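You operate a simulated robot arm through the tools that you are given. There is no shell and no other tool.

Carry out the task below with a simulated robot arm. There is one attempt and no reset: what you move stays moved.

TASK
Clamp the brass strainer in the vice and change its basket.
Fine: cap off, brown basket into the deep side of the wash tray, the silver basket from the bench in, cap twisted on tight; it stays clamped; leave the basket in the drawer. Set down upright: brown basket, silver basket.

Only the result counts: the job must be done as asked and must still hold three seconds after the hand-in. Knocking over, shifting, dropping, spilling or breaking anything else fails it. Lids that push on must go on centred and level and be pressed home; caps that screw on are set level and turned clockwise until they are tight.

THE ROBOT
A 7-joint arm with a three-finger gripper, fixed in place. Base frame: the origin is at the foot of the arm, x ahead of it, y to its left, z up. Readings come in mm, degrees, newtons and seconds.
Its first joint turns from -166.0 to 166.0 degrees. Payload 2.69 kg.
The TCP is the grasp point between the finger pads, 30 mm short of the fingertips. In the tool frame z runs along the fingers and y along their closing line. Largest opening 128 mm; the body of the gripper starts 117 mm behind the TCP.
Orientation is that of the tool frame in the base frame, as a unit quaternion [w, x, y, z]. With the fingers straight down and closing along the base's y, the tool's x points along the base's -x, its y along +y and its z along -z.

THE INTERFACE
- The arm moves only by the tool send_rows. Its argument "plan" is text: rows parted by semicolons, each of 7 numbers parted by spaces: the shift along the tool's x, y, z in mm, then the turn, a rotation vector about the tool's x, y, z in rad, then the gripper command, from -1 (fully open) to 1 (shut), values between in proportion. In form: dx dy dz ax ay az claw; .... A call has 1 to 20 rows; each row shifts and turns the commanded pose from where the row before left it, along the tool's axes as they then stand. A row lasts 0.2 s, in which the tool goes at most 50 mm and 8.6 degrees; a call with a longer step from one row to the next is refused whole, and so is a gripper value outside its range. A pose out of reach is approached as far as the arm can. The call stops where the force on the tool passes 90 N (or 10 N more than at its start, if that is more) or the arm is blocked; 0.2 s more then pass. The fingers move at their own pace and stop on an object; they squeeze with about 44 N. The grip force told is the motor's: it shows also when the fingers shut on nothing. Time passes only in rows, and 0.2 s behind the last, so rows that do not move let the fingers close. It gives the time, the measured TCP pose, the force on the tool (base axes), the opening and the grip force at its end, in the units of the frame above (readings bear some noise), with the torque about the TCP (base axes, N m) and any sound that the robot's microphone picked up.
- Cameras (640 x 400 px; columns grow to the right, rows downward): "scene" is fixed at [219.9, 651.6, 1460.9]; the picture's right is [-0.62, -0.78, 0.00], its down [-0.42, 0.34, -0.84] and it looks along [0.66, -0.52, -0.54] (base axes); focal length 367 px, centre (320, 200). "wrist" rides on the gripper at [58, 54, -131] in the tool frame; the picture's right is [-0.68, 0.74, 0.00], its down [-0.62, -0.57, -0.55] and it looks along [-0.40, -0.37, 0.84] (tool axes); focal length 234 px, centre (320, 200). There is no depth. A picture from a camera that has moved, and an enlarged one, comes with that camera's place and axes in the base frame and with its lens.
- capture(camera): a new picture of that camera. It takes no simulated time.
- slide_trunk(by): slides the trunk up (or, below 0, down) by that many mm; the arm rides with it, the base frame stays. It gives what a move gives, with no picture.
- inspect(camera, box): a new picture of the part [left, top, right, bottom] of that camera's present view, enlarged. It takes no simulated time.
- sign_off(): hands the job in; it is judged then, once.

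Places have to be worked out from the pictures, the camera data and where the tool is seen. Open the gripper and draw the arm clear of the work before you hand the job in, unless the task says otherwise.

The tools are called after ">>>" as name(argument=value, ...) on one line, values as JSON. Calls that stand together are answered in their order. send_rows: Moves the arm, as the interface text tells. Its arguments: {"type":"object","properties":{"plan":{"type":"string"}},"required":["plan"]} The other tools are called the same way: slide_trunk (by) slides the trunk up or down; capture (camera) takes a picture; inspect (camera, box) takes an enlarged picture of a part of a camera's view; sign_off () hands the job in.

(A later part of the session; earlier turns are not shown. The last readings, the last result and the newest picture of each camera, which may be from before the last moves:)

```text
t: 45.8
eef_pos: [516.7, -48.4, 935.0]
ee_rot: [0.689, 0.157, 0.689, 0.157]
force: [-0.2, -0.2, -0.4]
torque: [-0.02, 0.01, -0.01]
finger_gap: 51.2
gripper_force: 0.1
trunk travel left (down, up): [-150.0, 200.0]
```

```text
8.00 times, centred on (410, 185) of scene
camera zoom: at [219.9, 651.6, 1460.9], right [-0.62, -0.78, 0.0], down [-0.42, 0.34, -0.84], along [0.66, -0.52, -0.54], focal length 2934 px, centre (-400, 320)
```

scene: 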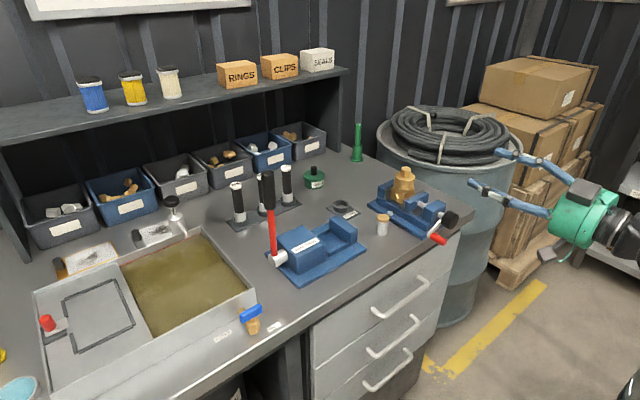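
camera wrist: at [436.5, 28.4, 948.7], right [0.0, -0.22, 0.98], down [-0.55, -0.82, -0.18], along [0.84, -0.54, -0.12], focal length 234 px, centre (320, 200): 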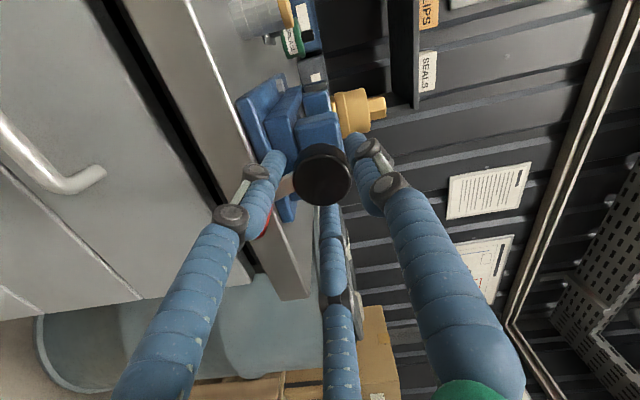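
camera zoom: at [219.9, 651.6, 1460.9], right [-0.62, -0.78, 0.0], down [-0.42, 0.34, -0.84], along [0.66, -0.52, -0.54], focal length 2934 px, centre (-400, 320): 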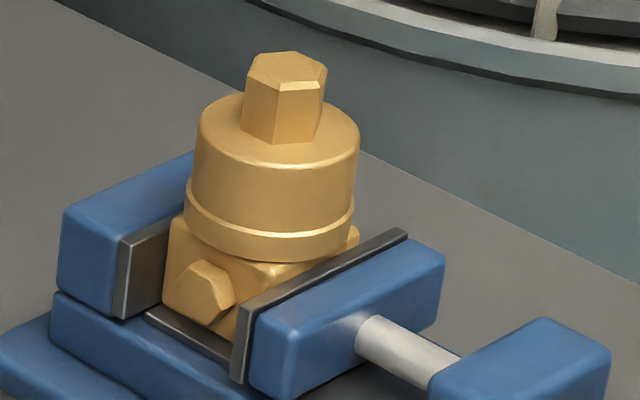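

After this release the jaw looks to be back at the same place as when clamped hard. I'll compare at high zoom.

>>> inspect(camera="scene", box=[396, 184, 420, 208])

>>> inspect(camera="scene", box=[436, 214, 468, 246])

```text
16.00 times, centred on (408, 196) of scene
camera zoom: at [219.9, 651.6, 1460.9], right [-0.62, -0.78, 0.0], down [-0.42, 0.34, -0.84], along [0.66, -0.52, -0.54], focal length 5869 px, centre (-1088, 264)
```

zoom: 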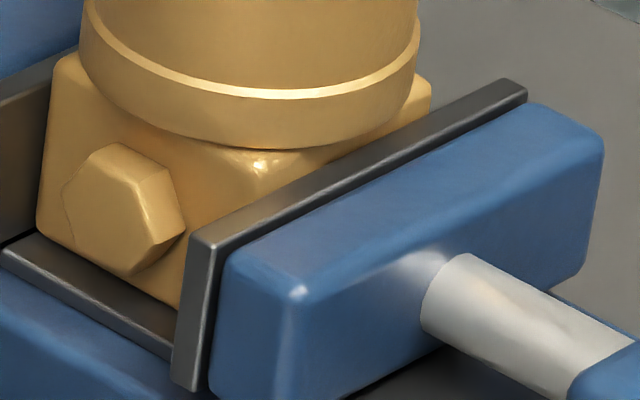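

```text
12.50 times, centred on (452, 230) of scene
camera zoom: at [219.9, 651.6, 1460.9], right [-0.62, -0.78, 0.0], down [-0.42, 0.34, -0.84], along [0.66, -0.52, -0.54], focal length 4585 px, centre (-1330, -175)
```

zoom: 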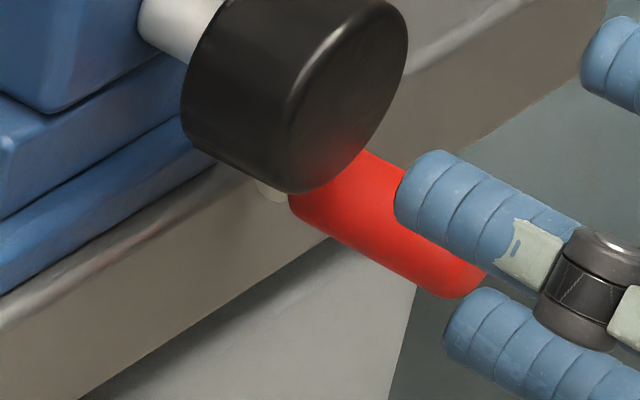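

The jaw face (x≈717.6) looks to be against the body face (x≈719). I'll withdraw, turn the tool back to pointing down, and check the contact from above.

>>> send_rows(plan="0 0 -35 0 0 0 0.2;0 0 -35 0 0 0 0.2;0 0 0 0 0 -0.149 -0.3;0 0 0 0 0 -0.149 -0.3;0 0 0 0 0 -0.15 -0.3;-40 0 0 0 0 0 -0.3;-40 0 0 0 0 0 -0.3;-40 0 0 0 0 0 -0.3;-40 0 0 0 0 0 -0.3;0 0 0 0 0 0 -0.3")

>>> send_rows(plan="0 0 0 0 0.1428 0 -0.3;0 0 0 0 0.1428 0 -0.3;0 0 0 0 0.1428 0 -0.3;0 0 0 0 0.1428 0 -0.3;0 0 0 0 0.1428 0 -0.3;0 0 0 0 0.1428 0 -0.3;0 0 0 0 0.1428 0 -0.3;0 0 0 0 0.1428 0 -0.3;0 0 0 0 0.1428 0 -0.3;0 0 0 0 0.1428 0 -0.3;0 0 0 0 0.1428 0 -0.3;0 0 0 0 0 0 -0.3")

```text
t: 48.0
eef_pos: [444.9, -48.7, 1091.3]
ee_rot: [0.706, 0.001, 0.708, 0.001]
force: [-0.2, 0.0, 0.9]
torque: [-0.01, 0.02, 0.0]
finger_gap: 83.3
gripper_force: 0.1
trunk travel left (down, up): [-150.0, 200.0]
```

```text
t: 50.6
eef_pos: [425.9, -40.9, 1078.3]
ee_rot: [0.124, -0.009, 0.992, 0.027]
force: [-0.7, -0.1, -0.5]
torque: [0.01, 0.04, -0.01]
finger_gap: 83.1
gripper_force: 0.0
out of reach, approached as far as the arm can: row 8, 10, 11
trunk travel left (down, up): [-150.0, 200.0]
```

The arm ran short of its inner reach there; moving forward should restore the commanded straight-down pose.

>>> send_rows(plan="-40 0 0 0 0 0 -0.3;-45 0 0 0 0 0 -0.3;-45 0 0 0 0 0 -0.3;-40 0 0 0 0 0 -0.3;0 0 0 0 0 0 -0.3;0 0 0 0 0 0 -0.3")

>>> capture(camera="wrist")

```text
t: 52.0
eef_pos: [502.9, -43.8, 1086.5]
ee_rot: [0.126, -0.009, 0.992, 0.031]
force: [-0.1, -0.8, 0.9]
torque: [-0.04, -0.06, 0.03]
finger_gap: 83.5
gripper_force: 0.0
out of reach, approached as far as the arm can: row 1, 2, 3, 4
trunk travel left (down, up): [-150.0, 200.0]
```

```text
taken
camera wrist: at [413.2, 1.4, 1200.6], right [0.64, 0.74, 0.21], down [0.47, -0.59, 0.65], along [0.61, -0.31, -0.73], focal length 234 px, centre (320, 200)
```

wrist: 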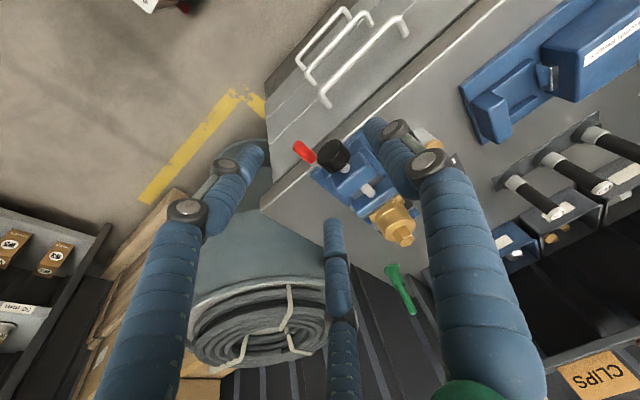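

The tool still tilts 14° forward. I'll push forward and slightly up in smaller moves to free the arm from that limit.

>>> send_rows(plan="-30 0 0 0 0 0 -0.3;-30 0 0 0 0 0 -0.3;0 0 0 0 0 0 -0.3")

```text
t: 52.8
eef_pos: [529.8, -43.7, 1074.6]
ee_rot: [0.125, -0.009, 0.992, 0.03]
force: [0.7, 0.0, -0.3]
torque: [0.0, 0.04, 0.02]
finger_gap: 83.5
gripper_force: 0.1
out of reach, approached as far as the arm can: row 1, 2
trunk travel left (down, up): [-150.0, 200.0]
```

Still limited in orientation. I'll tilt back away from the limit, move forward and up, then finish the turn there.

>>> send_rows(plan="0 0 0 0 -0.14 0 -0.3;0 0 -20 0 -0.14 0 -0.3;0 0 -30 0 0 0 -0.3;-30 0 -10 0 0 0 -0.3;-30 0 -10 0 0 0 -0.3;0 0 0 0 0 0 -0.3")

>>> capture(camera="scene")

```text
t: 54.2
eef_pos: [550.3, -47.7, 1161.2]
ee_rot: [0.26, -0.005, 0.965, 0.028]
force: [0.2, 0.5, -0.4]
torque: [0.01, 0.03, -0.01]
finger_gap: 83.0
gripper_force: 0.0
out of reach, approached as far as the arm can: row 2
trunk travel left (down, up): [-150.0, 200.0]
```

```text
taken
```

scene: 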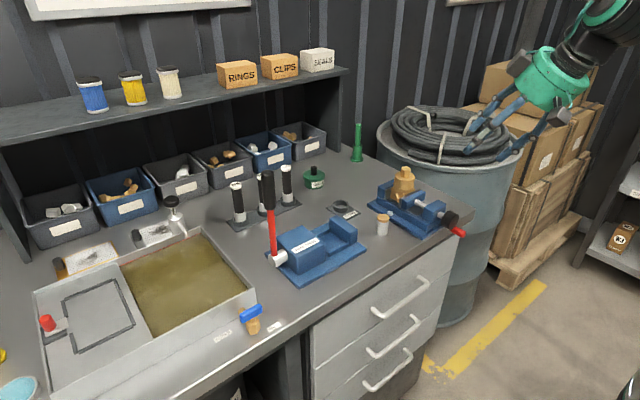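

Free again at a 30° tilt. I'll move forward at this height and then complete the turn to straight down.

>>> send_rows(plan="-39 0 22 0 0 0 -0.3;-39 0 22 0 0 0 -0.3;0 0 0 0 0.13 0 -0.3;0 0 0 0 0.13 0 -0.3;0 0 0 0 0.13 0 -0.3;0 0 0 0 0.13 0 -0.3;0 0 0 0 0 0 -0.3")

```text
t: 55.8
eef_pos: [637.8, -46.2, 1155.6]
ee_rot: [0.199, -0.007, 0.98, 0.029]
force: [0.4, 0.3, 0.2]
torque: [0.03, 0.02, 0.03]
finger_gap: 83.4
gripper_force: 0.2
out of reach, approached as far as the arm can: row 3, 4, 5, 6
trunk travel left (down, up): [-150.0, 200.0]
```

The wrist pitch is still limited in this arm posture. Raising the trunk should make the forearm slope down more and free the wrist, so I'll slide it up 100 mm.

>>> slide_trunk(by=100)

>>> send_rows(plan="-15 0 40 0 0 0 -0.3;-15 0 40 0 0.1 0 -0.3;-10 0 20 0 0.1 0 -0.3;0 0 0 0 0.1 0 -0.3;0 0 0 0 0 0 -0.3")

>>> capture(camera="scene")

```text
t: 57.1
eef_pos: [638.0, -45.8, 1254.5]
ee_rot: [0.198, -0.007, 0.98, 0.029]
force: [0.5, -0.4, 0.4]
torque: [-0.01, -0.01, 0.0]
finger_gap: 83.2
gripper_force: 0.1
trunk travel left (down, up): [-250.0, 100.0]
```

```text
t: 58.3
eef_pos: [675.7, -39.1, 1163.8]
ee_rot: [0.151, -0.009, 0.988, 0.034]
force: [0.3, 0.2, -0.4]
torque: [0.03, 0.0, 0.01]
finger_gap: 83.3
gripper_force: 0.2
out of reach, approached as far as the arm can: row 2, 3, 4
trunk travel left (down, up): [-250.0, 100.0]
```

```text
taken
```

scene: 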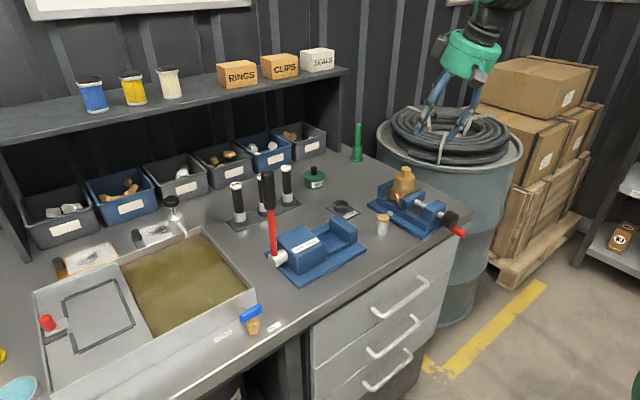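

Better (17° tilt). Going lower relative to the raised shoulder helps, so I'll descend some more while turning.

>>> send_rows(plan="8 0 38 0 0.08 0 -0.3;6 0 38 0 0.08 0 -0.3;0 0 0 0 0.08 0 -0.3;0 0 0 0 0.08 0 -0.3;0 0 0 0 0 0 -0.3")

```text
t: 59.5
eef_pos: [650.4, -34.2, 1049.5]
ee_rot: [0.083, -0.011, 0.996, 0.035]
force: [0.0, 0.3, -0.7]
torque: [0.0, -0.04, -0.01]
finger_gap: 83.1
gripper_force: 0.0
out of reach, approached as far as the arm can: row 1, 2, 3, 4
trunk travel left (down, up): [-250.0, 100.0]
```

Tilt is down to 9.5°. I'll raise the trunk another 100 mm and come down again to free the rest.

>>> slide_trunk(by=100)

>>> send_rows(plan="3 0 30 0 0.04 0 -0.3;3 0 30 0 0.04 0 -0.3;2 0 20 0 0.04 0 -0.3;0 0 0 0 0.04 0 -0.3;0 0 0 0 0 0 -0.3")

```text
t: 60.9
eef_pos: [653.0, -33.6, 1148.1]
ee_rot: [0.083, -0.012, 0.996, 0.034]
force: [-0.3, -0.7, -0.2]
torque: [-0.02, 0.06, 0.0]
finger_gap: 83.3
gripper_force: 0.1
trunk travel left (down, up): [-350.0, 0.0]
```

```text
t: 62.1
eef_pos: [631.7, -28.1, 1064.8]
ee_rot: [0.033, -0.012, 0.999, 0.036]
force: [-0.4, -0.7, -0.1]
torque: [-0.02, -0.01, 0.01]
finger_gap: 83.2
gripper_force: 0.1
out of reach, approached as far as the arm can: row 1, 2, 3, 4
trunk travel left (down, up): [-350.0, 0.0]
```

Only about 4° of error remains. I'll extend the arm forward over the bench, where it should be more comfortable, and see whether the pose converges.

>>> send_rows(plan="-35 0 -10 0 0 0 -0.3;-35 0 -10 0 0 0 -0.3;-35 0 0 0 0 0 -0.3;0 0 0 0 0 0 -0.3;0 0 0 0 0 0 -0.3")

>>> capture(camera="scene")

```text
t: 63.3
eef_pos: [678.3, -15.4, 1061.5]
ee_rot: [0.075, -0.017, 0.996, 0.054]
force: [0.3, 0.3, -0.6]
torque: [-0.01, 0.02, -0.02]
finger_gap: 83.2
gripper_force: 0.0
out of reach, approached as far as the arm can: row 1, 2, 3
trunk travel left (down, up): [-350.0, 0.0]
```

```text
taken
```

scene: 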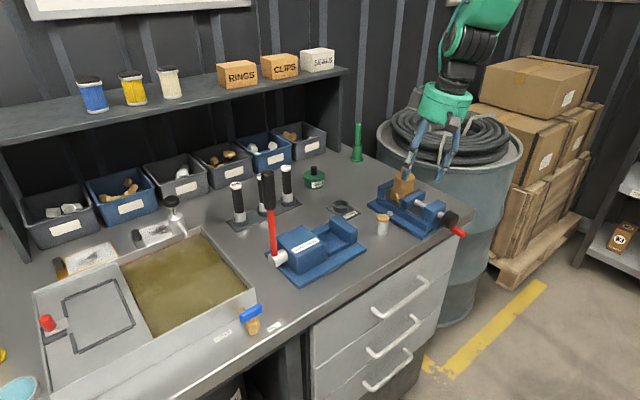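

Extending makes it worse, so a joint is at its limit in this posture. I'll hold still for a moment to see whether the solver relaxes toward the commanded pose.

>>> send_rows(plan="0 0 0 0 0 0 -0.3;0 0 0 0 0 0 -0.3;0 0 0 0 0 0 -0.3;0 0 0 0 0 0 -0.3;0 0 0 0 0 0 -0.3")

```text
t: 64.5
eef_pos: [678.7, -17.4, 1061.8]
ee_rot: [0.076, -0.016, 0.996, 0.054]
force: [0.5, 0.0, -0.6]
torque: [0.0, 0.03, 0.0]
finger_gap: 83.1
gripper_force: 0.0
trunk travel left (down, up): [-350.0, 0.0]
```

The commanded pose simply stays where it was reached. I'll probe with small single-axis turns to find which direction is free.

>>> send_rows(plan="0 0 0 0.1 0 0.03 -0.3;0 0 0 0 0 0 -0.3")

>>> send_rows(plan="0 0 0 0 0.07 0 -0.3;0 0 0 0 0 0 -0.3")

```text
t: 65.1
eef_pos: [677.1, -15.3, 1061.5]
ee_rot: [0.076, -0.007, 0.997, 0.029]
force: [0.3, 1.0, 0.7]
torque: [-0.03, -0.03, 0.0]
finger_gap: 83.2
gripper_force: 0.1
out of reach, approached as far as the arm can: row 1
trunk travel left (down, up): [-350.0, 0.0]
```

```text
t: 65.7
eef_pos: [677.2, -17.4, 1060.9]
ee_rot: [0.077, -0.006, 0.997, 0.03]
force: [0.0, 0.9, -0.2]
torque: [-0.01, -0.02, 0.0]
finger_gap: 83.2
gripper_force: 0.1
out of reach, approached as far as the arm can: row 1
trunk travel left (down, up): [-350.0, 0.0]
```

The behaviour fits a wrist flip: the wrist passed near straight, and one wrist joint swung round to its limit. I'll undo it by retracing the path. First I go up and back, then restore the trunk height.

>>> send_rows(plan="20 0 -40 0 0 0 -0.3;25 0 -40 0 -0.1 0 -0.3;25 0 -40 0 -0.1 0 -0.3;25 0 -40 0 -0.1 0 -0.3;0 0 -20 0 -0.1 0 -0.3;0 0 0 0 0 0 -0.3")

```text
t: 67.3
eef_pos: [529.1, -27.4, 1175.8]
ee_rot: [0.239, 0.0, 0.97, 0.034]
force: [1.2, -0.4, 0.3]
torque: [0.02, 0.12, 0.03]
finger_gap: 83.3
gripper_force: 0.0
trunk travel left (down, up): [-350.0, 0.0]
stopped in row 6: the arm was blocked; the commanded pose is now the measured one
```

The arm reports being blocked although the force is tiny; I'll look at the scene before doing more.

>>> capture(camera="scene")

>>> capture(camera="wrist")

```text
taken
```

scene: 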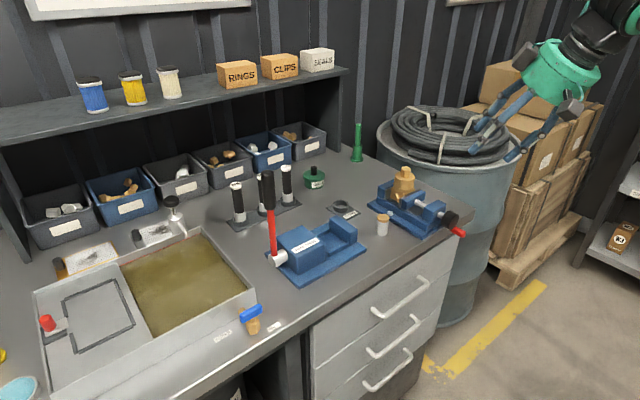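

```text
taken
camera wrist: at [416.0, 19.0, 1266.6], right [0.59, 0.72, 0.36], down [0.3, -0.61, 0.73], along [0.75, -0.32, -0.58], focal length 234 px, centre (320, 200)
```

wrist: 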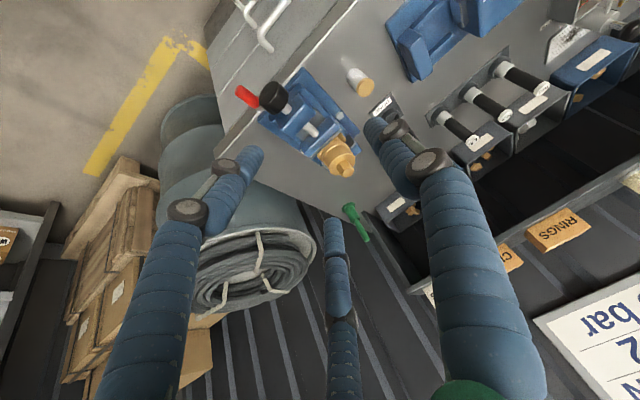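

Nothing outside touches the arm, so it was likely folding near its own limit. I'll continue tilting up toward horizontal while easing forward a little.

>>> send_rows(plan="-15 0 10 0 -0.12 0 -0.3;-15 0 10 0 -0.12 0 -0.3;0 0 0 0 -0.12 0 -0.3;0 0 0 0 -0.12 0 -0.3;0 0 0 0 0 0 -0.3")

```text
t: 68.5
eef_pos: [564.9, -27.8, 1174.6]
ee_rot: [0.466, 0.009, 0.884, 0.033]
force: [-0.6, 0.4, 0.9]
torque: [0.01, -0.03, -0.03]
finger_gap: 83.1
gripper_force: 0.0
trunk travel left (down, up): [-350.0, 0.0]
```

Turning works in this direction. I'll finish to horizontal and draw back from the vice before lowering the trunk.

>>> send_rows(plan="0 0 0 0 -0.12 0 -0.3;0 0 0 0 -0.12 0 -0.3;0 0 0 0 -0.12 0 -0.3;0 0 0 0 -0.12 0 -0.3;0 0 -25 0 -0.12 0 -0.3;0 0 -25 0 0 0 -0.3;0 0 0 0 0 0 -0.3")

```text
t: 70.1
eef_pos: [513.7, -27.2, 1179.3]
ee_rot: [0.706, 0.019, 0.707, 0.029]
force: [-0.6, 1.0, 0.1]
torque: [0.02, 0.02, -0.01]
finger_gap: 83.4
gripper_force: 0.0
trunk travel left (down, up): [-350.0, 0.0]
```

Now horizontal again. I'll lower the trunk back to its original height; the tool is clear of the vice at x≈514.

>>> slide_trunk(by=-200)

>>> send_rows(plan="35 -10 0 0 0 0 -0.3;35 -10 0 0 0 0 -0.3;0 0 0 0 0 0 -0.3")

>>> capture(camera="scene")

```text
t: 72.2
eef_pos: [515.9, -27.8, 979.1]
ee_rot: [0.705, 0.019, 0.708, 0.029]
force: [-0.2, -0.6, 0.2]
torque: [0.0, -0.02, 0.01]
finger_gap: 83.2
gripper_force: 0.0
trunk travel left (down, up): [-150.0, 200.0]
```

```text
t: 73.0
eef_pos: [515.8, -42.0, 905.6]
ee_rot: [0.705, 0.019, 0.708, 0.03]
force: [0.6, 0.2, -0.9]
torque: [0.0, -0.02, 0.04]
finger_gap: 83.2
gripper_force: 0.0
trunk travel left (down, up): [-150.0, 200.0]
```

```text
taken
```

scene: 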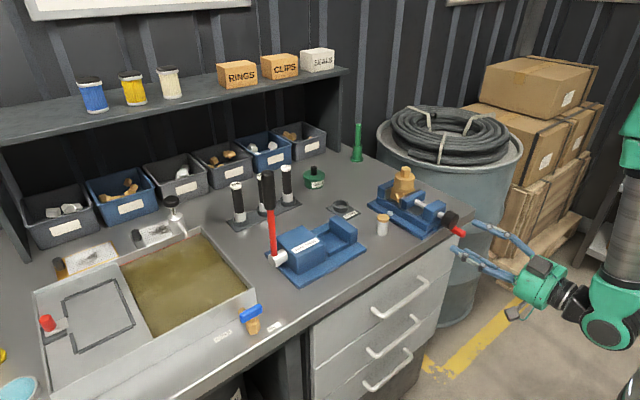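

Seen from here, the forearm hangs steeply and the wrist is bent the flipped way. I'll swing the tool through the side: point it toward −y in the free space in front of the bench, then pitch it down from there.

>>> send_rows(plan="-35 25 0 0 0 0 -0.3;-35 25 -10 0 0 0 -0.3;-35 25 -10 0 0 0 -0.3;0 0 0 0.14 0 0 -0.3;0 0 0 0.14 0 0 -0.3;0 0 0 0.14 0 0 -0.3;0 0 0 0.14 0 0 -0.3;0 0 0 0 0 0 -0.3")

```text
t: 74.8
eef_pos: [493.7, 26.4, 1018.2]
ee_rot: [0.673, 0.213, 0.688, -0.169]
force: [0.4, 0.1, 0.0]
torque: [0.0, 0.01, -0.05]
finger_gap: 83.1
gripper_force: 0.1
trunk travel left (down, up): [-150.0, 200.0]
```

The sideways swing is reachable. I'll continue to about 70° and then start pitching down.

>>> send_rows(plan="0 0 0 0.14 0 0 -0.3;0 0 0 0.14 0 0 -0.3;0 0 0 0.14 0 0 -0.3;0 0 0 0.14 0 0 -0.3;0 0 0 0 0.14 0 -0.3;0 0 0 0 0.14 0 -0.3;0 0 0 0 0.14 0 -0.3;0 0 0 0 0 0 -0.3")

>>> capture(camera="scene")

```text
t: 76.6
eef_pos: [493.2, 24.4, 1018.5]
ee_rot: [0.446, 0.456, 0.725, -0.262]
force: [0.3, -0.8, 0.1]
torque: [0.01, 0.02, 0.05]
finger_gap: 83.0
gripper_force: 0.1
trunk travel left (down, up): [-150.0, 200.0]
```

```text
taken
```

scene: 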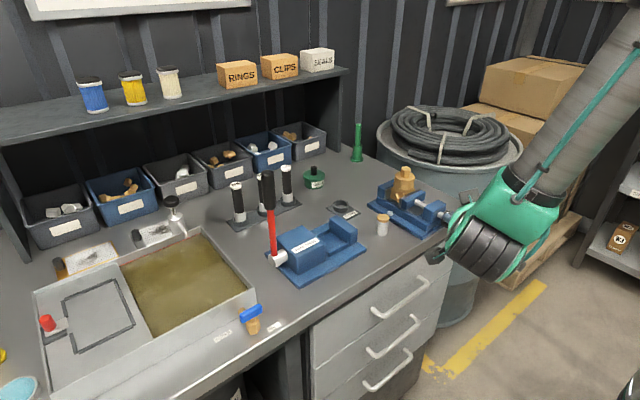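

Good, the wrist is unwinding. I'll carry on pitching to straight down.

>>> send_rows(plan="0 0 0 0 0.14 0 -0.3;0 0 0 0 0.14 0 -0.3;0 0 0 0 0.14 0 -0.3;0 0 0 0 0.14 0 -0.3;0 0 0 0 0.14 0 -0.3;0 0 0 0 0.14 0 -0.3;0 0 0 0 0.14 0 -0.3;0 0 0 0 0.1 0 -0.3;0 0 0 0 0 0 -0.3")

```text
t: 78.6
eef_pos: [495.3, 25.2, 1016.6]
ee_rot: [0.063, 0.525, 0.848, -0.022]
force: [0.8, 0.0, -0.5]
torque: [-0.04, 0.07, -0.02]
finger_gap: 83.3
gripper_force: 0.0
out of reach, approached as far as the arm can: row 7, 8
trunk travel left (down, up): [-150.0, 200.0]
```

Nearly vertical (7.6° off). Now I'll yaw back about the tool axis while easing forward.

>>> send_rows(plan="0 0 -10 0 0 -0.138 -0.3;0 0 -10 0 0 -0.138 -0.3;0 0 -10 0 0 -0.138 -0.3;0 0 -10 0 0 -0.138 -0.3;-10 0 0 0 0 -0.138 -0.3;-15 0 0 0 0 -0.138 -0.3;-20 0 0 0 0 -0.138 -0.3;-20 0 0 0 0 -0.138 -0.3;0 0 0 0 0 0 -0.3")

```text
t: 80.6
eef_pos: [540.1, 9.4, 1005.9]
ee_rot: [0.041, 0.0, 0.998, -0.053]
force: [0.3, 0.2, -0.1]
torque: [0.0, 0.07, -0.02]
finger_gap: 83.4
gripper_force: 0.0
out of reach, approached as far as the arm can: row 3, 5, 6, 7, 8
trunk travel left (down, up): [-150.0, 200.0]
```

Yaw is back; about 5–6° of tilt remains. I'll move forward and up to a known comfortable place while correcting it.

>>> send_rows(plan="-25 0 -25 0 0 0 -0.3;-25 0 -25 0 0 0 -0.3;-25 0 -20 -0.05 0.04 0 -0.3;0 0 0 -0.05 0.04 0 -0.3;0 0 0 0 0 0 -0.3")

```text
t: 81.8
eef_pos: [553.1, 10.9, 1002.3]
ee_rot: [0.043, 0.001, 0.998, -0.053]
force: [-0.1, -0.6, 0.3]
torque: [-0.02, -0.02, 0.0]
finger_gap: 83.3
gripper_force: 0.0
out of reach, approached as far as the arm can: row 1, 2, 3, 4
trunk travel left (down, up): [-150.0, 200.0]
```

Still limited, now leaning the other way. I'll look at the arm's posture.

>>> capture(camera="scene")

>>> capture(camera="wrist")

```text
taken
```

scene: 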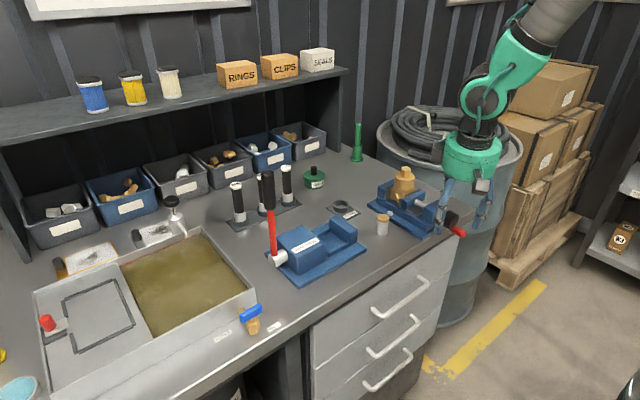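

```text
taken
camera wrist: at [483.8, 79.5, 1119.0], right [0.68, 0.73, -0.02], down [0.56, -0.5, 0.66], along [0.47, -0.46, -0.76], focal length 234 px, centre (320, 200)
```

wrist: 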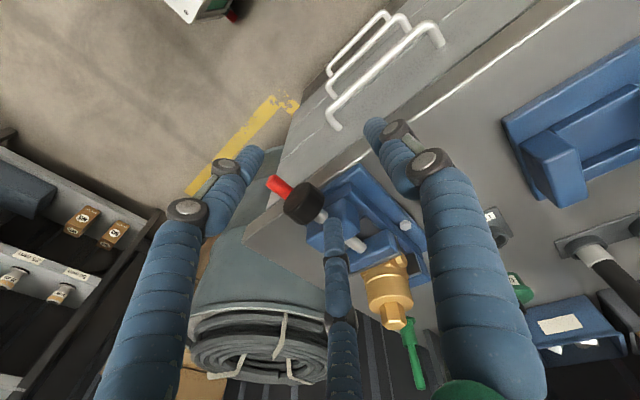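

I'll probe single moves from here to learn what the limit is: first straight up, then yaw.

>>> send_rows(plan="0 0 -25 0 0 0 -0.3;0 0 0 0 0 0 -0.3")

>>> send_rows(plan="0 0 0 0 0 0.14 -0.3;0 0 0 0 0 0.14 -0.3;0 0 0 0 0 0 -0.3")

>>> send_rows(plan="0 0 -25 0 0 0 -0.3;0 0 0 0 0 0 -0.3")

```text
t: 82.4
eef_pos: [545.9, 15.1, 1013.3]
ee_rot: [0.043, 0.002, 0.998, -0.055]
force: [0.0, -0.1, 0.2]
torque: [0.05, -0.03, 0.02]
finger_gap: 83.5
gripper_force: 0.0
out of reach, approached as far as the arm can: row 1
trunk travel left (down, up): [-150.0, 200.0]
```

```text
t: 83.2
eef_pos: [545.9, 14.1, 1012.1]
ee_rot: [0.05, 0.142, 0.987, -0.048]
force: [0.0, -0.2, 0.6]
torque: [0.01, 0.0, 0.0]
finger_gap: 83.4
gripper_force: 0.1
trunk travel left (down, up): [-150.0, 200.0]
```

```text
t: 83.8
eef_pos: [536.0, 15.3, 1015.9]
ee_rot: [0.05, 0.141, 0.988, -0.049]
force: [0.3, -0.5, -0.2]
torque: [0.02, -0.04, 0.02]
finger_gap: 83.2
gripper_force: 0.0
out of reach, approached as far as the arm can: row 1
trunk travel left (down, up): [-150.0, 200.0]
```

Yaw is free but "up" trades against "in". I'll test pure forward and a tilt correction to learn more.

>>> send_rows(plan="0 0 0 0 0 -0.14 -0.3;0 0 0 0 0 -0.14 -0.3;0 0 0 0 0 0 -0.3")

>>> send_rows(plan="-25 0 0 0 0 0 -0.3;0 0 0 0 0 0 -0.3")

>>> send_rows(plan="0 0 0 -0.1 0 0 -0.3;0 0 0 0 0 0 -0.3")

>>> send_rows(plan="0 0 0 0 0.1 0 -0.3;0 0 0 0 0 0 -0.3")

```text
t: 84.6
eef_pos: [536.0, 15.9, 1016.1]
ee_rot: [0.043, 0.001, 0.998, -0.055]
force: [-0.4, -0.5, 0.3]
torque: [0.02, 0.0, 0.0]
finger_gap: 83.1
gripper_force: 0.0
trunk travel left (down, up): [-150.0, 200.0]
```

```text
t: 85.2
eef_pos: [556.0, 15.1, 1006.2]
ee_rot: [0.043, 0.001, 0.998, -0.056]
force: [-0.8, 0.9, 0.4]
torque: [0.02, 0.03, 0.0]
finger_gap: 83.0
gripper_force: 0.2
out of reach, approached as far as the arm can: row 1
trunk travel left (down, up): [-150.0, 200.0]
```

```text
t: 85.8
eef_pos: [556.2, 13.7, 1007.6]
ee_rot: [0.043, 0.002, 0.998, -0.054]
force: [0.5, 0.3, 0.5]
torque: [-0.03, 0.0, 0.02]
finger_gap: 83.2
gripper_force: 0.1
out of reach, approached as far as the arm can: row 1
trunk travel left (down, up): [-150.0, 200.0]
```

```text
t: 86.4
eef_pos: [555.2, 14.2, 1006.1]
ee_rot: [0.043, 0.002, 0.998, -0.055]
force: [-0.5, -0.4, -0.4]
torque: [-0.02, 0.0, 0.01]
finger_gap: 83.0
gripper_force: 0.1
out of reach, approached as far as the arm can: row 1
trunk travel left (down, up): [-150.0, 200.0]
```

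The picture fits a wrist flipped at both limits, and the hand must go round the forearm direction to unflip. I'll swing it on a small cone: tilt forward, then toward −y, then up and back to centre.

>>> send_rows(plan="0 0 0 0 -0.14 0 -0.3;0 0 0 0 -0.14 0 -0.3;0 0 0 0.14 0 0 -0.3;0 0 0 0.14 0 0 -0.3;0 0 0 0 0 0 -0.3")

>>> send_rows(plan="0 0 0 0 -0.14 0 -0.3;0 0 0 0 -0.14 0 -0.3;0 0 0 0 -0.14 0 -0.3;0 0 0 0 -0.14 0 -0.3;0 0 0 0 -0.14 0 -0.3;0 0 0 0 0 0 -0.3")

>>> capture(camera="scene")

```text
t: 87.6
eef_pos: [555.1, 16.2, 1008.4]
ee_rot: [0.18, 0.019, 0.964, -0.193]
force: [0.4, 1.3, -1.0]
torque: [-0.04, -0.01, -0.05]
finger_gap: 83.1
gripper_force: 0.0
trunk travel left (down, up): [-150.0, 200.0]
```

```text
t: 89.0
eef_pos: [555.1, 15.4, 1008.8]
ee_rot: [0.5, -0.046, 0.844, -0.187]
force: [-0.2, -0.4, 0.0]
torque: [0.01, 0.02, 0.02]
finger_gap: 83.0
gripper_force: 0.1
trunk travel left (down, up): [-150.0, 200.0]
```

```text
taken
```

scene: 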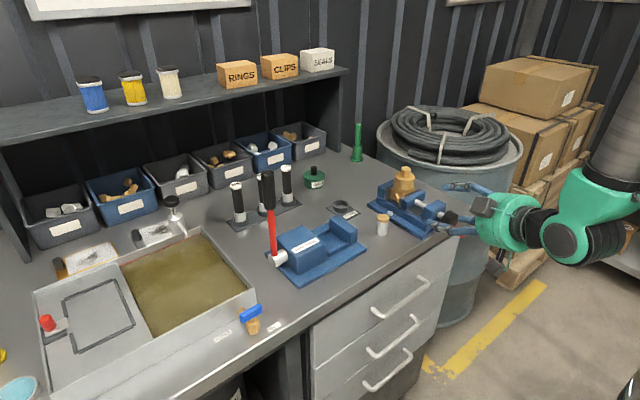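

No limits hit on the way round. I'll bring the sideways lean back to zero and then pitch down quickly through the forearm direction.

>>> send_rows(plan="0 0 0 -0.14 0 0 -0.3;0 -7 0 -0.14 0 0 -0.3;0 -7 0 0 0 0 -0.3;0 0 0 0 0 0 -0.3")

```text
t: 90.0
eef_pos: [557.6, 2.2, 1011.0]
ee_rot: [0.489, -0.117, 0.862, -0.067]
force: [-0.2, -0.6, 0.6]
torque: [0.05, 0.0, 0.01]
finger_gap: 83.2
gripper_force: 0.0
trunk travel left (down, up): [-150.0, 200.0]
```

The tool is in the vertical plane again. I'll remove the 15° roll and pitch down in quick full steps.

>>> send_rows(plan="0 0 -10 0 0 0.135 -0.3;0 0 -10 0 0 0.135 -0.3;0 0 0 0 0.147 0 -0.3;0 0 0 0 0.147 0 -0.3;0 0 0 0 0.147 0 -0.3;0 0 0 0 0.147 0 -0.3;0 0 0 0 0.147 0 -0.3;0 0 0 0 0.147 0 -0.3;0 0 0 0 0.147 0 -0.3;0 0 0 0 0 0 -0.3")

```text
t: 92.2
eef_pos: [538.9, 2.7, 1022.8]
ee_rot: [0.002, 0.001, 1.0, 0.0]
force: [-0.2, 0.2, 0.4]
torque: [-0.04, -0.01, 0.05]
finger_gap: 83.1
gripper_force: 0.1
trunk travel left (down, up): [-150.0, 200.0]
```

Excellent: the tool is exactly straight down again with no limit. I'll rise and look down at the jaws and the strainer.

>>> send_rows(plan="0 0 -30 0 0 0 -0.3;0 0 -30 0 0 0 -0.3;-30 -3 -20 0 0 0 -0.3;-40 -4 0 0 0 0 -0.3;-40 -4 0 0 0 0 -0.3;-28 -4 0 0 0 0 -0.3;0 0 0 0 0 0 -0.3")

>>> capture(camera="wrist")

>>> inspect(camera="wrist", box=[270, 130, 370, 230])

```text
t: 93.8
eef_pos: [677.5, -14.4, 1102.3]
ee_rot: [0.0, 0.001, 1.0, 0.0]
force: [-0.1, -0.9, -0.1]
torque: [0.0, 0.02, -0.03]
finger_gap: 83.2
gripper_force: 0.0
trunk travel left (down, up): [-150.0, 200.0]
```

```text
taken
camera wrist: at [618.6, 40.6, 1231.8], right [0.68, 0.74, 0.0], down [0.61, -0.57, 0.55], along [0.41, -0.37, -0.84], focal length 234 px, centre (320, 200)
```

wrist: 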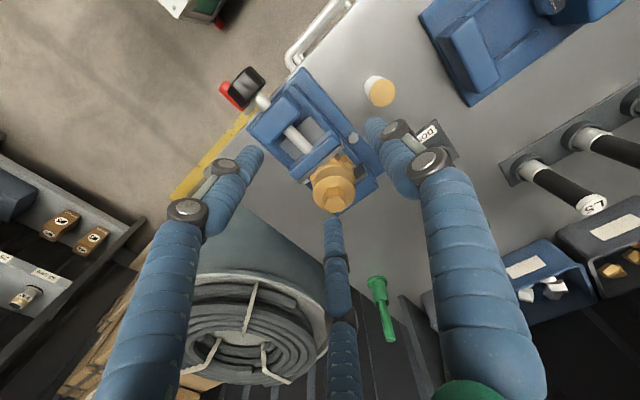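

```text
4.00 times, centred on (320, 180) of wrist
camera zoom: at [618.6, 40.6, 1231.8], right [0.68, 0.74, 0.0], down [0.61, -0.57, 0.55], along [0.41, -0.37, -0.84], focal length 937 px, centre (320, 280)
```

zoom: 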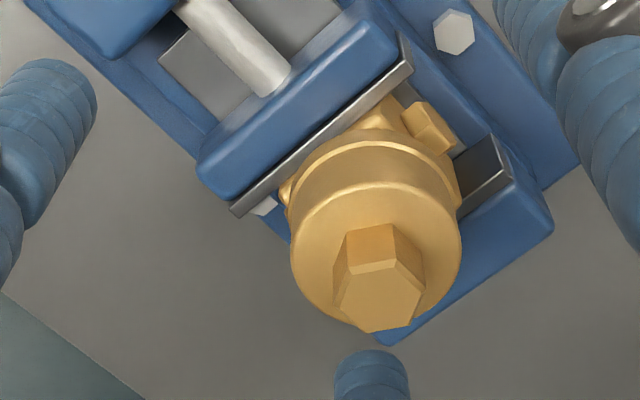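

From above, the moving jaw pad appears flush with the body. I'll zoom in tightly on that line.

>>> inspect(camera="wrist", box=[300, 140, 350, 190])

>>> inspect(camera="wrist", box=[320, 140, 375, 195])

```text
8.00 times, centred on (325, 165) of wrist
camera zoom: at [618.6, 40.6, 1231.8], right [0.68, 0.74, 0.0], down [0.61, -0.57, 0.55], along [0.41, -0.37, -0.84], focal length 1873 px, centre (280, 480)
```

zoom: 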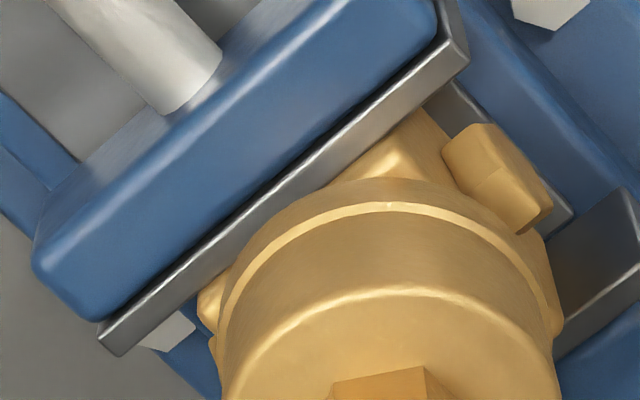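

```text
7.27 times, centred on (348, 168) of wrist
camera zoom: at [618.6, 40.6, 1231.8], right [0.68, 0.74, 0.0], down [0.61, -0.57, 0.55], along [0.41, -0.37, -0.84], focal length 1703 px, centre (120, 436)
```

zoom: 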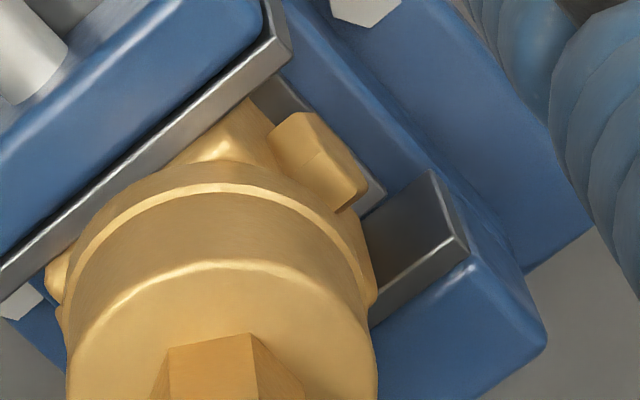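

The body is in full contact with the pad. Next is the cap: I'll hover over the strainer at about (741, −49.5) and check the centring.

>>> send_rows(plan="-32 -17.5 0 0 0 0 -0.3;-31.5 -17.5 10 0 0 0 -0.3;0 0 25 0 0 0 -0.3;0 0 0 0 0 0 -0.3;0 0 0 0 0 0 -0.3")

>>> inspect(camera="wrist", box=[260, 100, 380, 220])

>>> inspect(camera="scene", box=[375, 130, 445, 210])

```text
t: 95.0
eef_pos: [740.2, -48.0, 1069.2]
ee_rot: [0.002, 0.001, 1.0, 0.0]
force: [-1.3, 0.7, 0.3]
torque: [0.01, 0.0, -0.02]
finger_gap: 83.1
gripper_force: 0.0
trunk travel left (down, up): [-150.0, 200.0]
```

```text
3.33 times, centred on (320, 160) of wrist
camera zoom: at [681.3, 6.5, 1198.1], right [0.68, 0.74, 0.0], down [0.61, -0.57, 0.55], along [0.41, -0.37, -0.83], focal length 781 px, centre (320, 333)
```

zoom: 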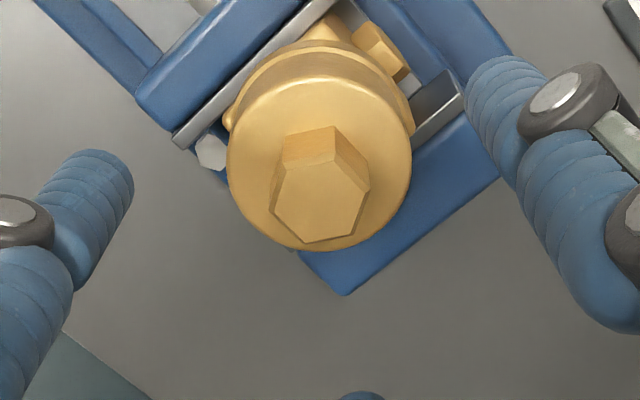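

```text
5.00 times, centred on (410, 170) of scene
camera zoom: at [219.9, 651.6, 1460.9], right [-0.62, -0.78, 0.0], down [-0.42, 0.34, -0.84], along [0.66, -0.52, -0.54], focal length 1834 px, centre (-130, 350)
```

zoom: 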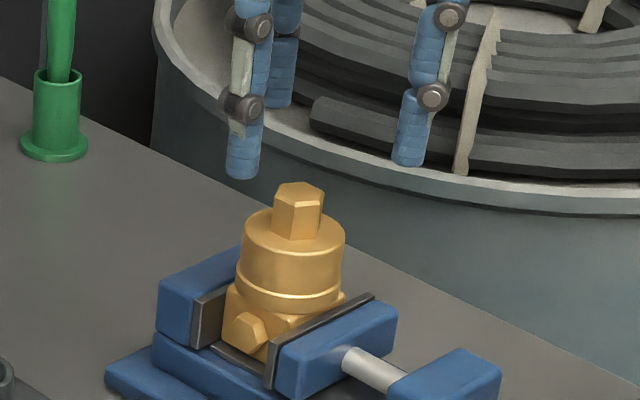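

Centred within about 1 mm. I'll pre-rotate the open hand about 100° clockwise (seen from above), to have a long anticlockwise stroke for unscrewing.

>>> send_rows(plan="0 0 0 0 0 0.145 -0.3;0 0 0 0 0 0.145 -0.3;0 0 0 0 0 0.145 -0.3;0 0 0 0 0 0.145 -0.3;0 0 0 0 0 0.145 -0.3;0 0 0 0 0 0.145 -0.3;0 0 0 0 0 0.145 -0.3;0 0 0 0 0 0.145 -0.3;0 0 0 0 0 0.145 -0.3;0 0 0 0 0 0.145 -0.3;0 0 0 0 0 0.145 -0.3;0 0 0 0 0 0.145 -0.3;0 0 0 0 0 0 -0.3")

```text
t: 97.8
eef_pos: [740.6, -49.8, 1067.2]
ee_rot: [0.001, 0.765, 0.643, 0.0]
force: [0.9, 0.2, 0.6]
torque: [-0.03, 0.01, -0.01]
finger_gap: 83.1
gripper_force: 0.0
trunk travel left (down, up): [-150.0, 200.0]
```

The pre-rotation was fully reachable. Now I'll lower so only the cap's cylinder is between the fingers (TCP z≈1000, tips ≈970) and close.

>>> send_rows(plan="0 0 20 0 0 0 -0.3;0 0 20 0 0 0 -0.3;0 0 15 0 0 0 -0.3;0 0 11 0 0 0 -0.3;0 0 0 0 0 0 -0.3")

>>> inspect(camera="scene", box=[380, 130, 440, 200])

```text
t: 99.0
eef_pos: [741.7, -47.6, 1002.2]
ee_rot: [0.0, 0.765, 0.644, 0.001]
force: [0.0, 0.3, -0.3]
torque: [0.02, 0.01, 0.04]
finger_gap: 83.3
gripper_force: 0.0
trunk travel left (down, up): [-150.0, 200.0]
```

```text
5.71 times, centred on (410, 165) of scene
camera zoom: at [219.9, 651.6, 1460.9], right [-0.62, -0.78, 0.0], down [-0.42, 0.34, -0.84], along [0.66, -0.52, -0.54], focal length 2096 px, centre (-194, 400)
```

zoom: 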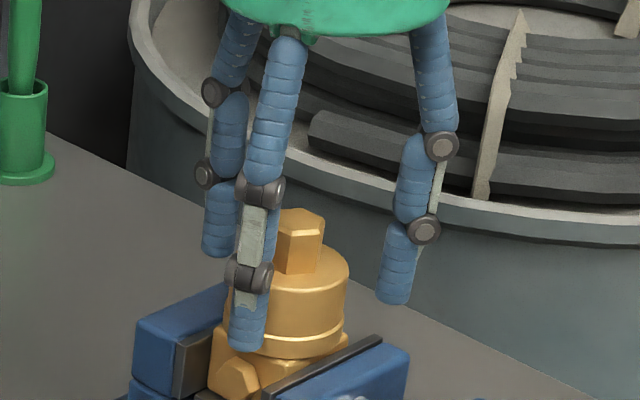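

The fingers surround the cap above the seam. I'll close and try the first anticlockwise turn of about 16°.

>>> send_rows(plan="0 0 0 0 0 0 0.3;0 0 0 0 0 0 1;0 0 0 0 0 0 1;0 0 0 0 0 -0.07 1;0 0 0 0 0 -0.07 1;0 0 0 0 0 0 1")

>>> inspect(camera="scene", box=[380, 130, 440, 200])

```text
t: 100.4
eef_pos: [741.8, -48.2, 1001.0]
ee_rot: [0.001, 0.718, 0.696, 0.001]
force: [2.9, -0.6, 0.8]
torque: [-0.01, -0.11, 0.0]
finger_gap: 51.8
gripper_force: 44.6
trunk travel left (down, up): [-150.0, 200.0]
```

```text
5.71 times, centred on (410, 165) of scene
camera zoom: at [219.9, 651.6, 1460.9], right [-0.62, -0.78, 0.0], down [-0.42, 0.34, -0.84], along [0.66, -0.52, -0.54], focal length 2096 px, centre (-194, 400)
```

zoom: 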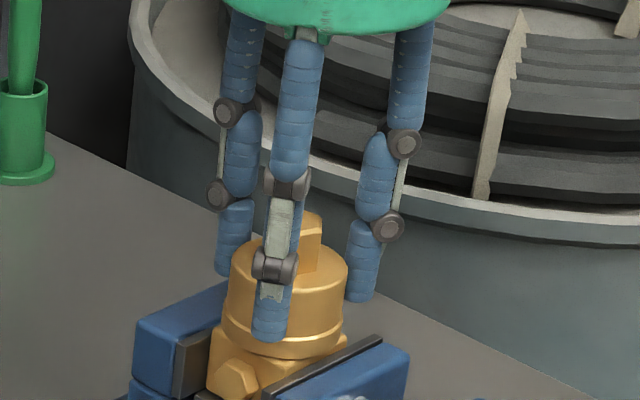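

Torque about z is nearly zero while the body stays put, so the cap seems to turn easily. I'll continue about 50° and compare.

>>> send_rows(plan="0 0 0 0 0 -0.14 1;0 0 0 0 0 -0.14 1;0 0 0 0 0 -0.14 1;0 0 0 0 0 -0.14 1;0 0 0 0 0 -0.14 1;0 0 0 0 0 -0.14 1;0 0 0 0 0 0 1")

>>> inspect(camera="scene", box=[380, 130, 440, 200])

```text
t: 102.0
eef_pos: [742.6, -48.4, 1001.5]
ee_rot: [0.002, 0.372, 0.928, 0.0]
force: [-1.0, 4.2, 7.5]
torque: [0.27, 0.1, 0.0]
finger_gap: 52.0
gripper_force: 43.2
trunk travel left (down, up): [-150.0, 200.0]
```

```text
5.71 times, centred on (410, 165) of scene
camera zoom: at [219.9, 651.6, 1460.9], right [-0.62, -0.78, 0.0], down [-0.42, 0.34, -0.84], along [0.66, -0.52, -0.54], focal length 2096 px, centre (-194, 400)
```

zoom: 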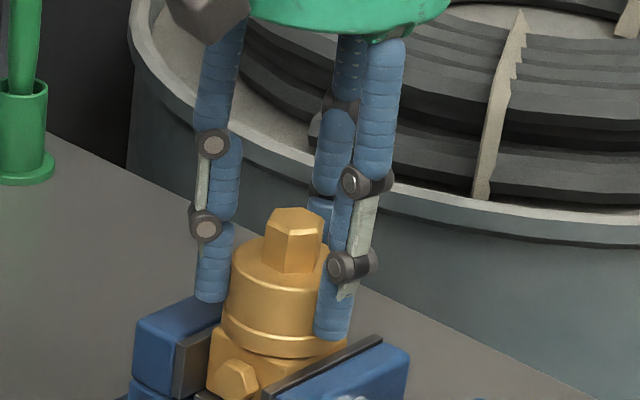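

The cap is rising slightly (7.5 N upward on the tool) while the body holds. I'll keep turning anticlockwise, following it up a little.

>>> send_rows(plan="0 0 -0.4 0 0 -0.145 1;0 0 -0.1 0 0 -0.145 1;0 0 -0.1 0 0 -0.145 1;0 0 -0.1 0 0 -0.145 1;0 0 -0.1 0 0 -0.145 1;0 0 -0.1 0 0 -0.145 1;0 0 -0.1 0 0 -0.145 1;0 0 -0.1 0 0 -0.145 1;0 0 -0.1 0 0 -0.145 1;0 0 -0.1 0 0 -0.145 1;0 0 -0.1 0 0 -0.145 1;0 0 -0.1 0 0 -0.145 1;0 0 0 0 0 0 1")

>>> inspect(camera="scene", box=[380, 130, 440, 200])

```text
t: 104.8
eef_pos: [741.1, -48.9, 1003.0]
ee_rot: [0.001, -0.471, 0.882, -0.001]
force: [0.4, 0.6, -0.8]
torque: [0.0, 0.02, 0.03]
finger_gap: 51.7
gripper_force: 44.4
trunk travel left (down, up): [-150.0, 200.0]
```

```text
5.71 times, centred on (410, 165) of scene
camera zoom: at [219.9, 651.6, 1460.9], right [-0.62, -0.78, 0.0], down [-0.42, 0.34, -0.84], along [0.66, -0.52, -0.54], focal length 2096 px, centre (-194, 400)
```

zoom: 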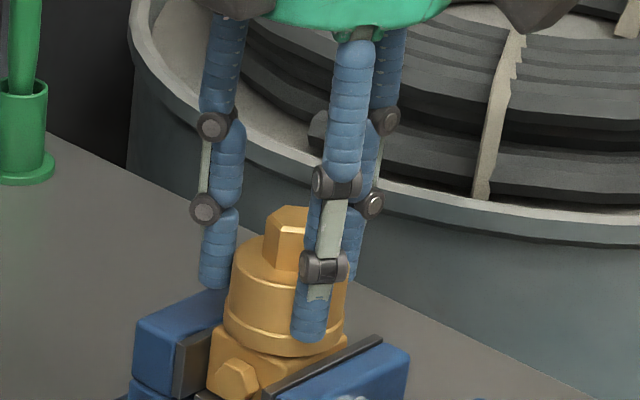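

About 156° turned with almost no resistance. I'll continue another 80°, still following slightly upward.

>>> send_rows(plan="0 0 -0.1 0 0 -0.145 1;0 0 -0.1 0 0 -0.145 1;0 0 -0.1 0 0 -0.145 1;0 0 -0.1 0 0 -0.145 1;0 0 -0.1 0 0 -0.145 1;0 0 -0.1 0 0 -0.145 1;0 0 -0.1 0 0 -0.145 1;0 0 -0.1 0 0 -0.145 1;0 0 -0.1 0 0 -0.145 1;0 0 -0.1 0 0 -0.145 1;0 0 0 0 0 0 1")

>>> inspect(camera="scene", box=[380, 130, 440, 200])

```text
t: 107.2
eef_pos: [740.5, -49.8, 1004.3]
ee_rot: [-0.001, 0.937, -0.348, 0.001]
force: [0.6, 0.3, -1.3]
torque: [0.01, 0.01, 0.01]
finger_gap: 51.6
gripper_force: 44.0
trunk travel left (down, up): [-150.0, 200.0]
```

```text
5.71 times, centred on (410, 165) of scene
camera zoom: at [219.9, 651.6, 1460.9], right [-0.62, -0.78, 0.0], down [-0.42, 0.34, -0.84], along [0.66, -0.52, -0.54], focal length 2096 px, centre (-194, 400)
```

zoom: 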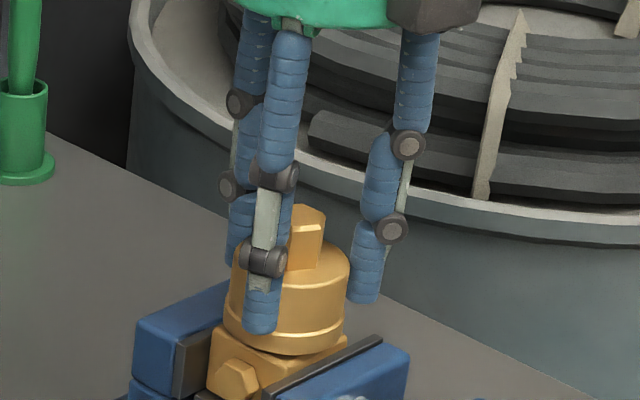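

The whole upper part, ring included, has risen off the square body and only about its own weight (−1.3 N) hangs on the tool. I'll lift 3 mm to test whether it's free.

>>> send_rows(plan="0 0 -1.5 0 0 0 1;0 0 -1.5 0 0 0 1;0 0 0 0 0 0 1")

```text
t: 108.0
eef_pos: [742.2, -48.4, 1006.7]
ee_rot: [0.0, 0.937, -0.348, 0.002]
force: [-0.2, 0.5, -1.0]
torque: [-0.01, 0.02, 0.0]
finger_gap: 51.9
gripper_force: 44.0
trunk travel left (down, up): [-150.0, 200.0]
```

It lifts freely. I'll raise it 40 mm and look inside.

>>> send_rows(plan="0 0 -5 0 0 0 1;0 0 -10 0 0 0 1;0 0 -15 0 0 0 1;0 0 -15 0 0 0 1;0 0 0 0 0 0 1")

>>> inspect(camera="scene", box=[375, 120, 445, 210])

>>> capture(camera="wrist")

```text
t: 109.2
eef_pos: [741.5, -49.7, 1052.9]
ee_rot: [0.0, 0.938, -0.348, 0.001]
force: [-0.5, -0.2, -1.1]
torque: [-0.04, -0.05, 0.01]
finger_gap: 51.6
gripper_force: 44.3
trunk travel left (down, up): [-150.0, 200.0]
```

```text
4.44 times, centred on (410, 165) of scene
camera zoom: at [219.9, 651.6, 1460.9], right [-0.62, -0.78, 0.0], down [-0.42, 0.34, -0.84], along [0.66, -0.52, -0.54], focal length 1630 px, centre (-80, 356)
```

zoom: 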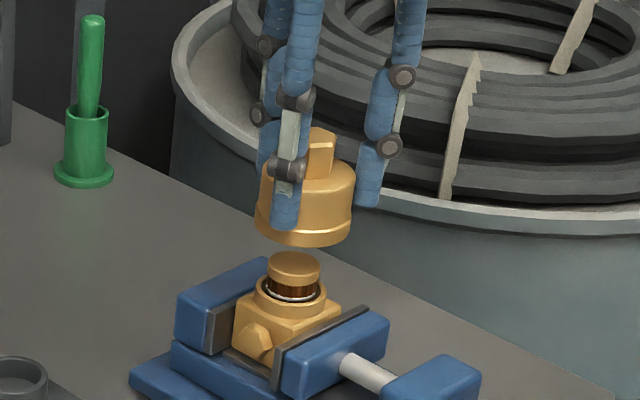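

```text
taken
camera wrist: at [749.5, -127.0, 1182.4], right [-0.99, -0.12, 0.0], down [-0.1, 0.83, 0.55], along [-0.06, 0.54, -0.84], focal length 234 px, centre (320, 200)
```

wrist: 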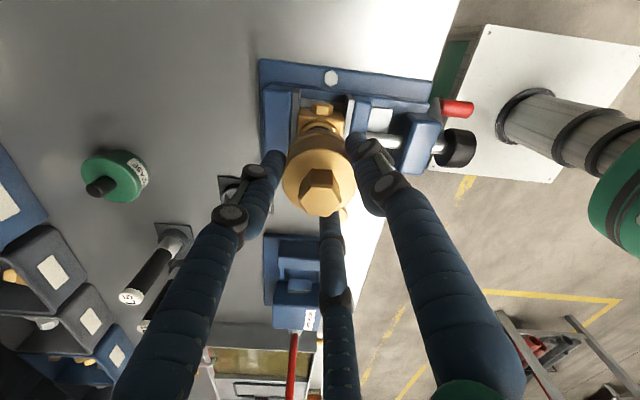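

The cap is off and the brown basket stands proud in the neck with a gold top. I'll carry the cap to clear bench at about (890, −100), away from everything.

>>> send_rows(plan="0 0 -15 0 0 0 1;29.2 -11.6 0 0 0 0 1;29.2 -11.6 0 0 0 0 1;29.2 -11.6 0 0 0 0 1;29.2 -11.6 0 0 0 0 1;29.1 -11.6 0 0 0 0 1;0 0 0 0 0 0 1;0 0 0 0 0 0 1")

>>> inspect(camera="scene", box=[330, 100, 450, 220])

```text
t: 111.0
eef_pos: [890.5, -100.9, 1067.9]
ee_rot: [0.0, 0.937, -0.348, 0.002]
force: [-0.2, -0.4, -0.5]
torque: [0.0, 0.01, 0.01]
finger_gap: 52.0
gripper_force: 43.7
trunk travel left (down, up): [-150.0, 200.0]
```

```text
3.33 times, centred on (390, 160) of scene
camera zoom: at [219.9, 651.6, 1460.9], right [-0.62, -0.78, 0.0], down [-0.42, 0.34, -0.84], along [0.66, -0.52, -0.54], focal length 1223 px, centre (87, 333)
```

zoom: 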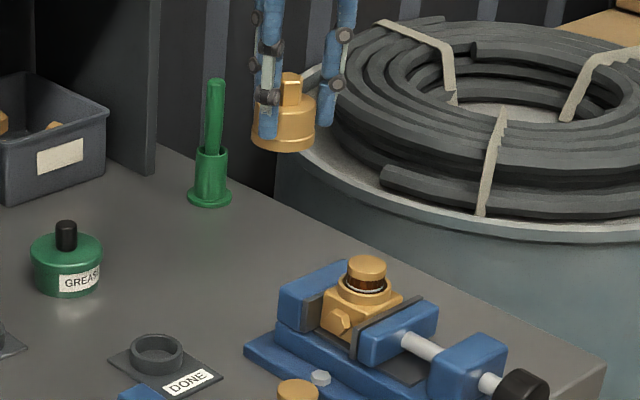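

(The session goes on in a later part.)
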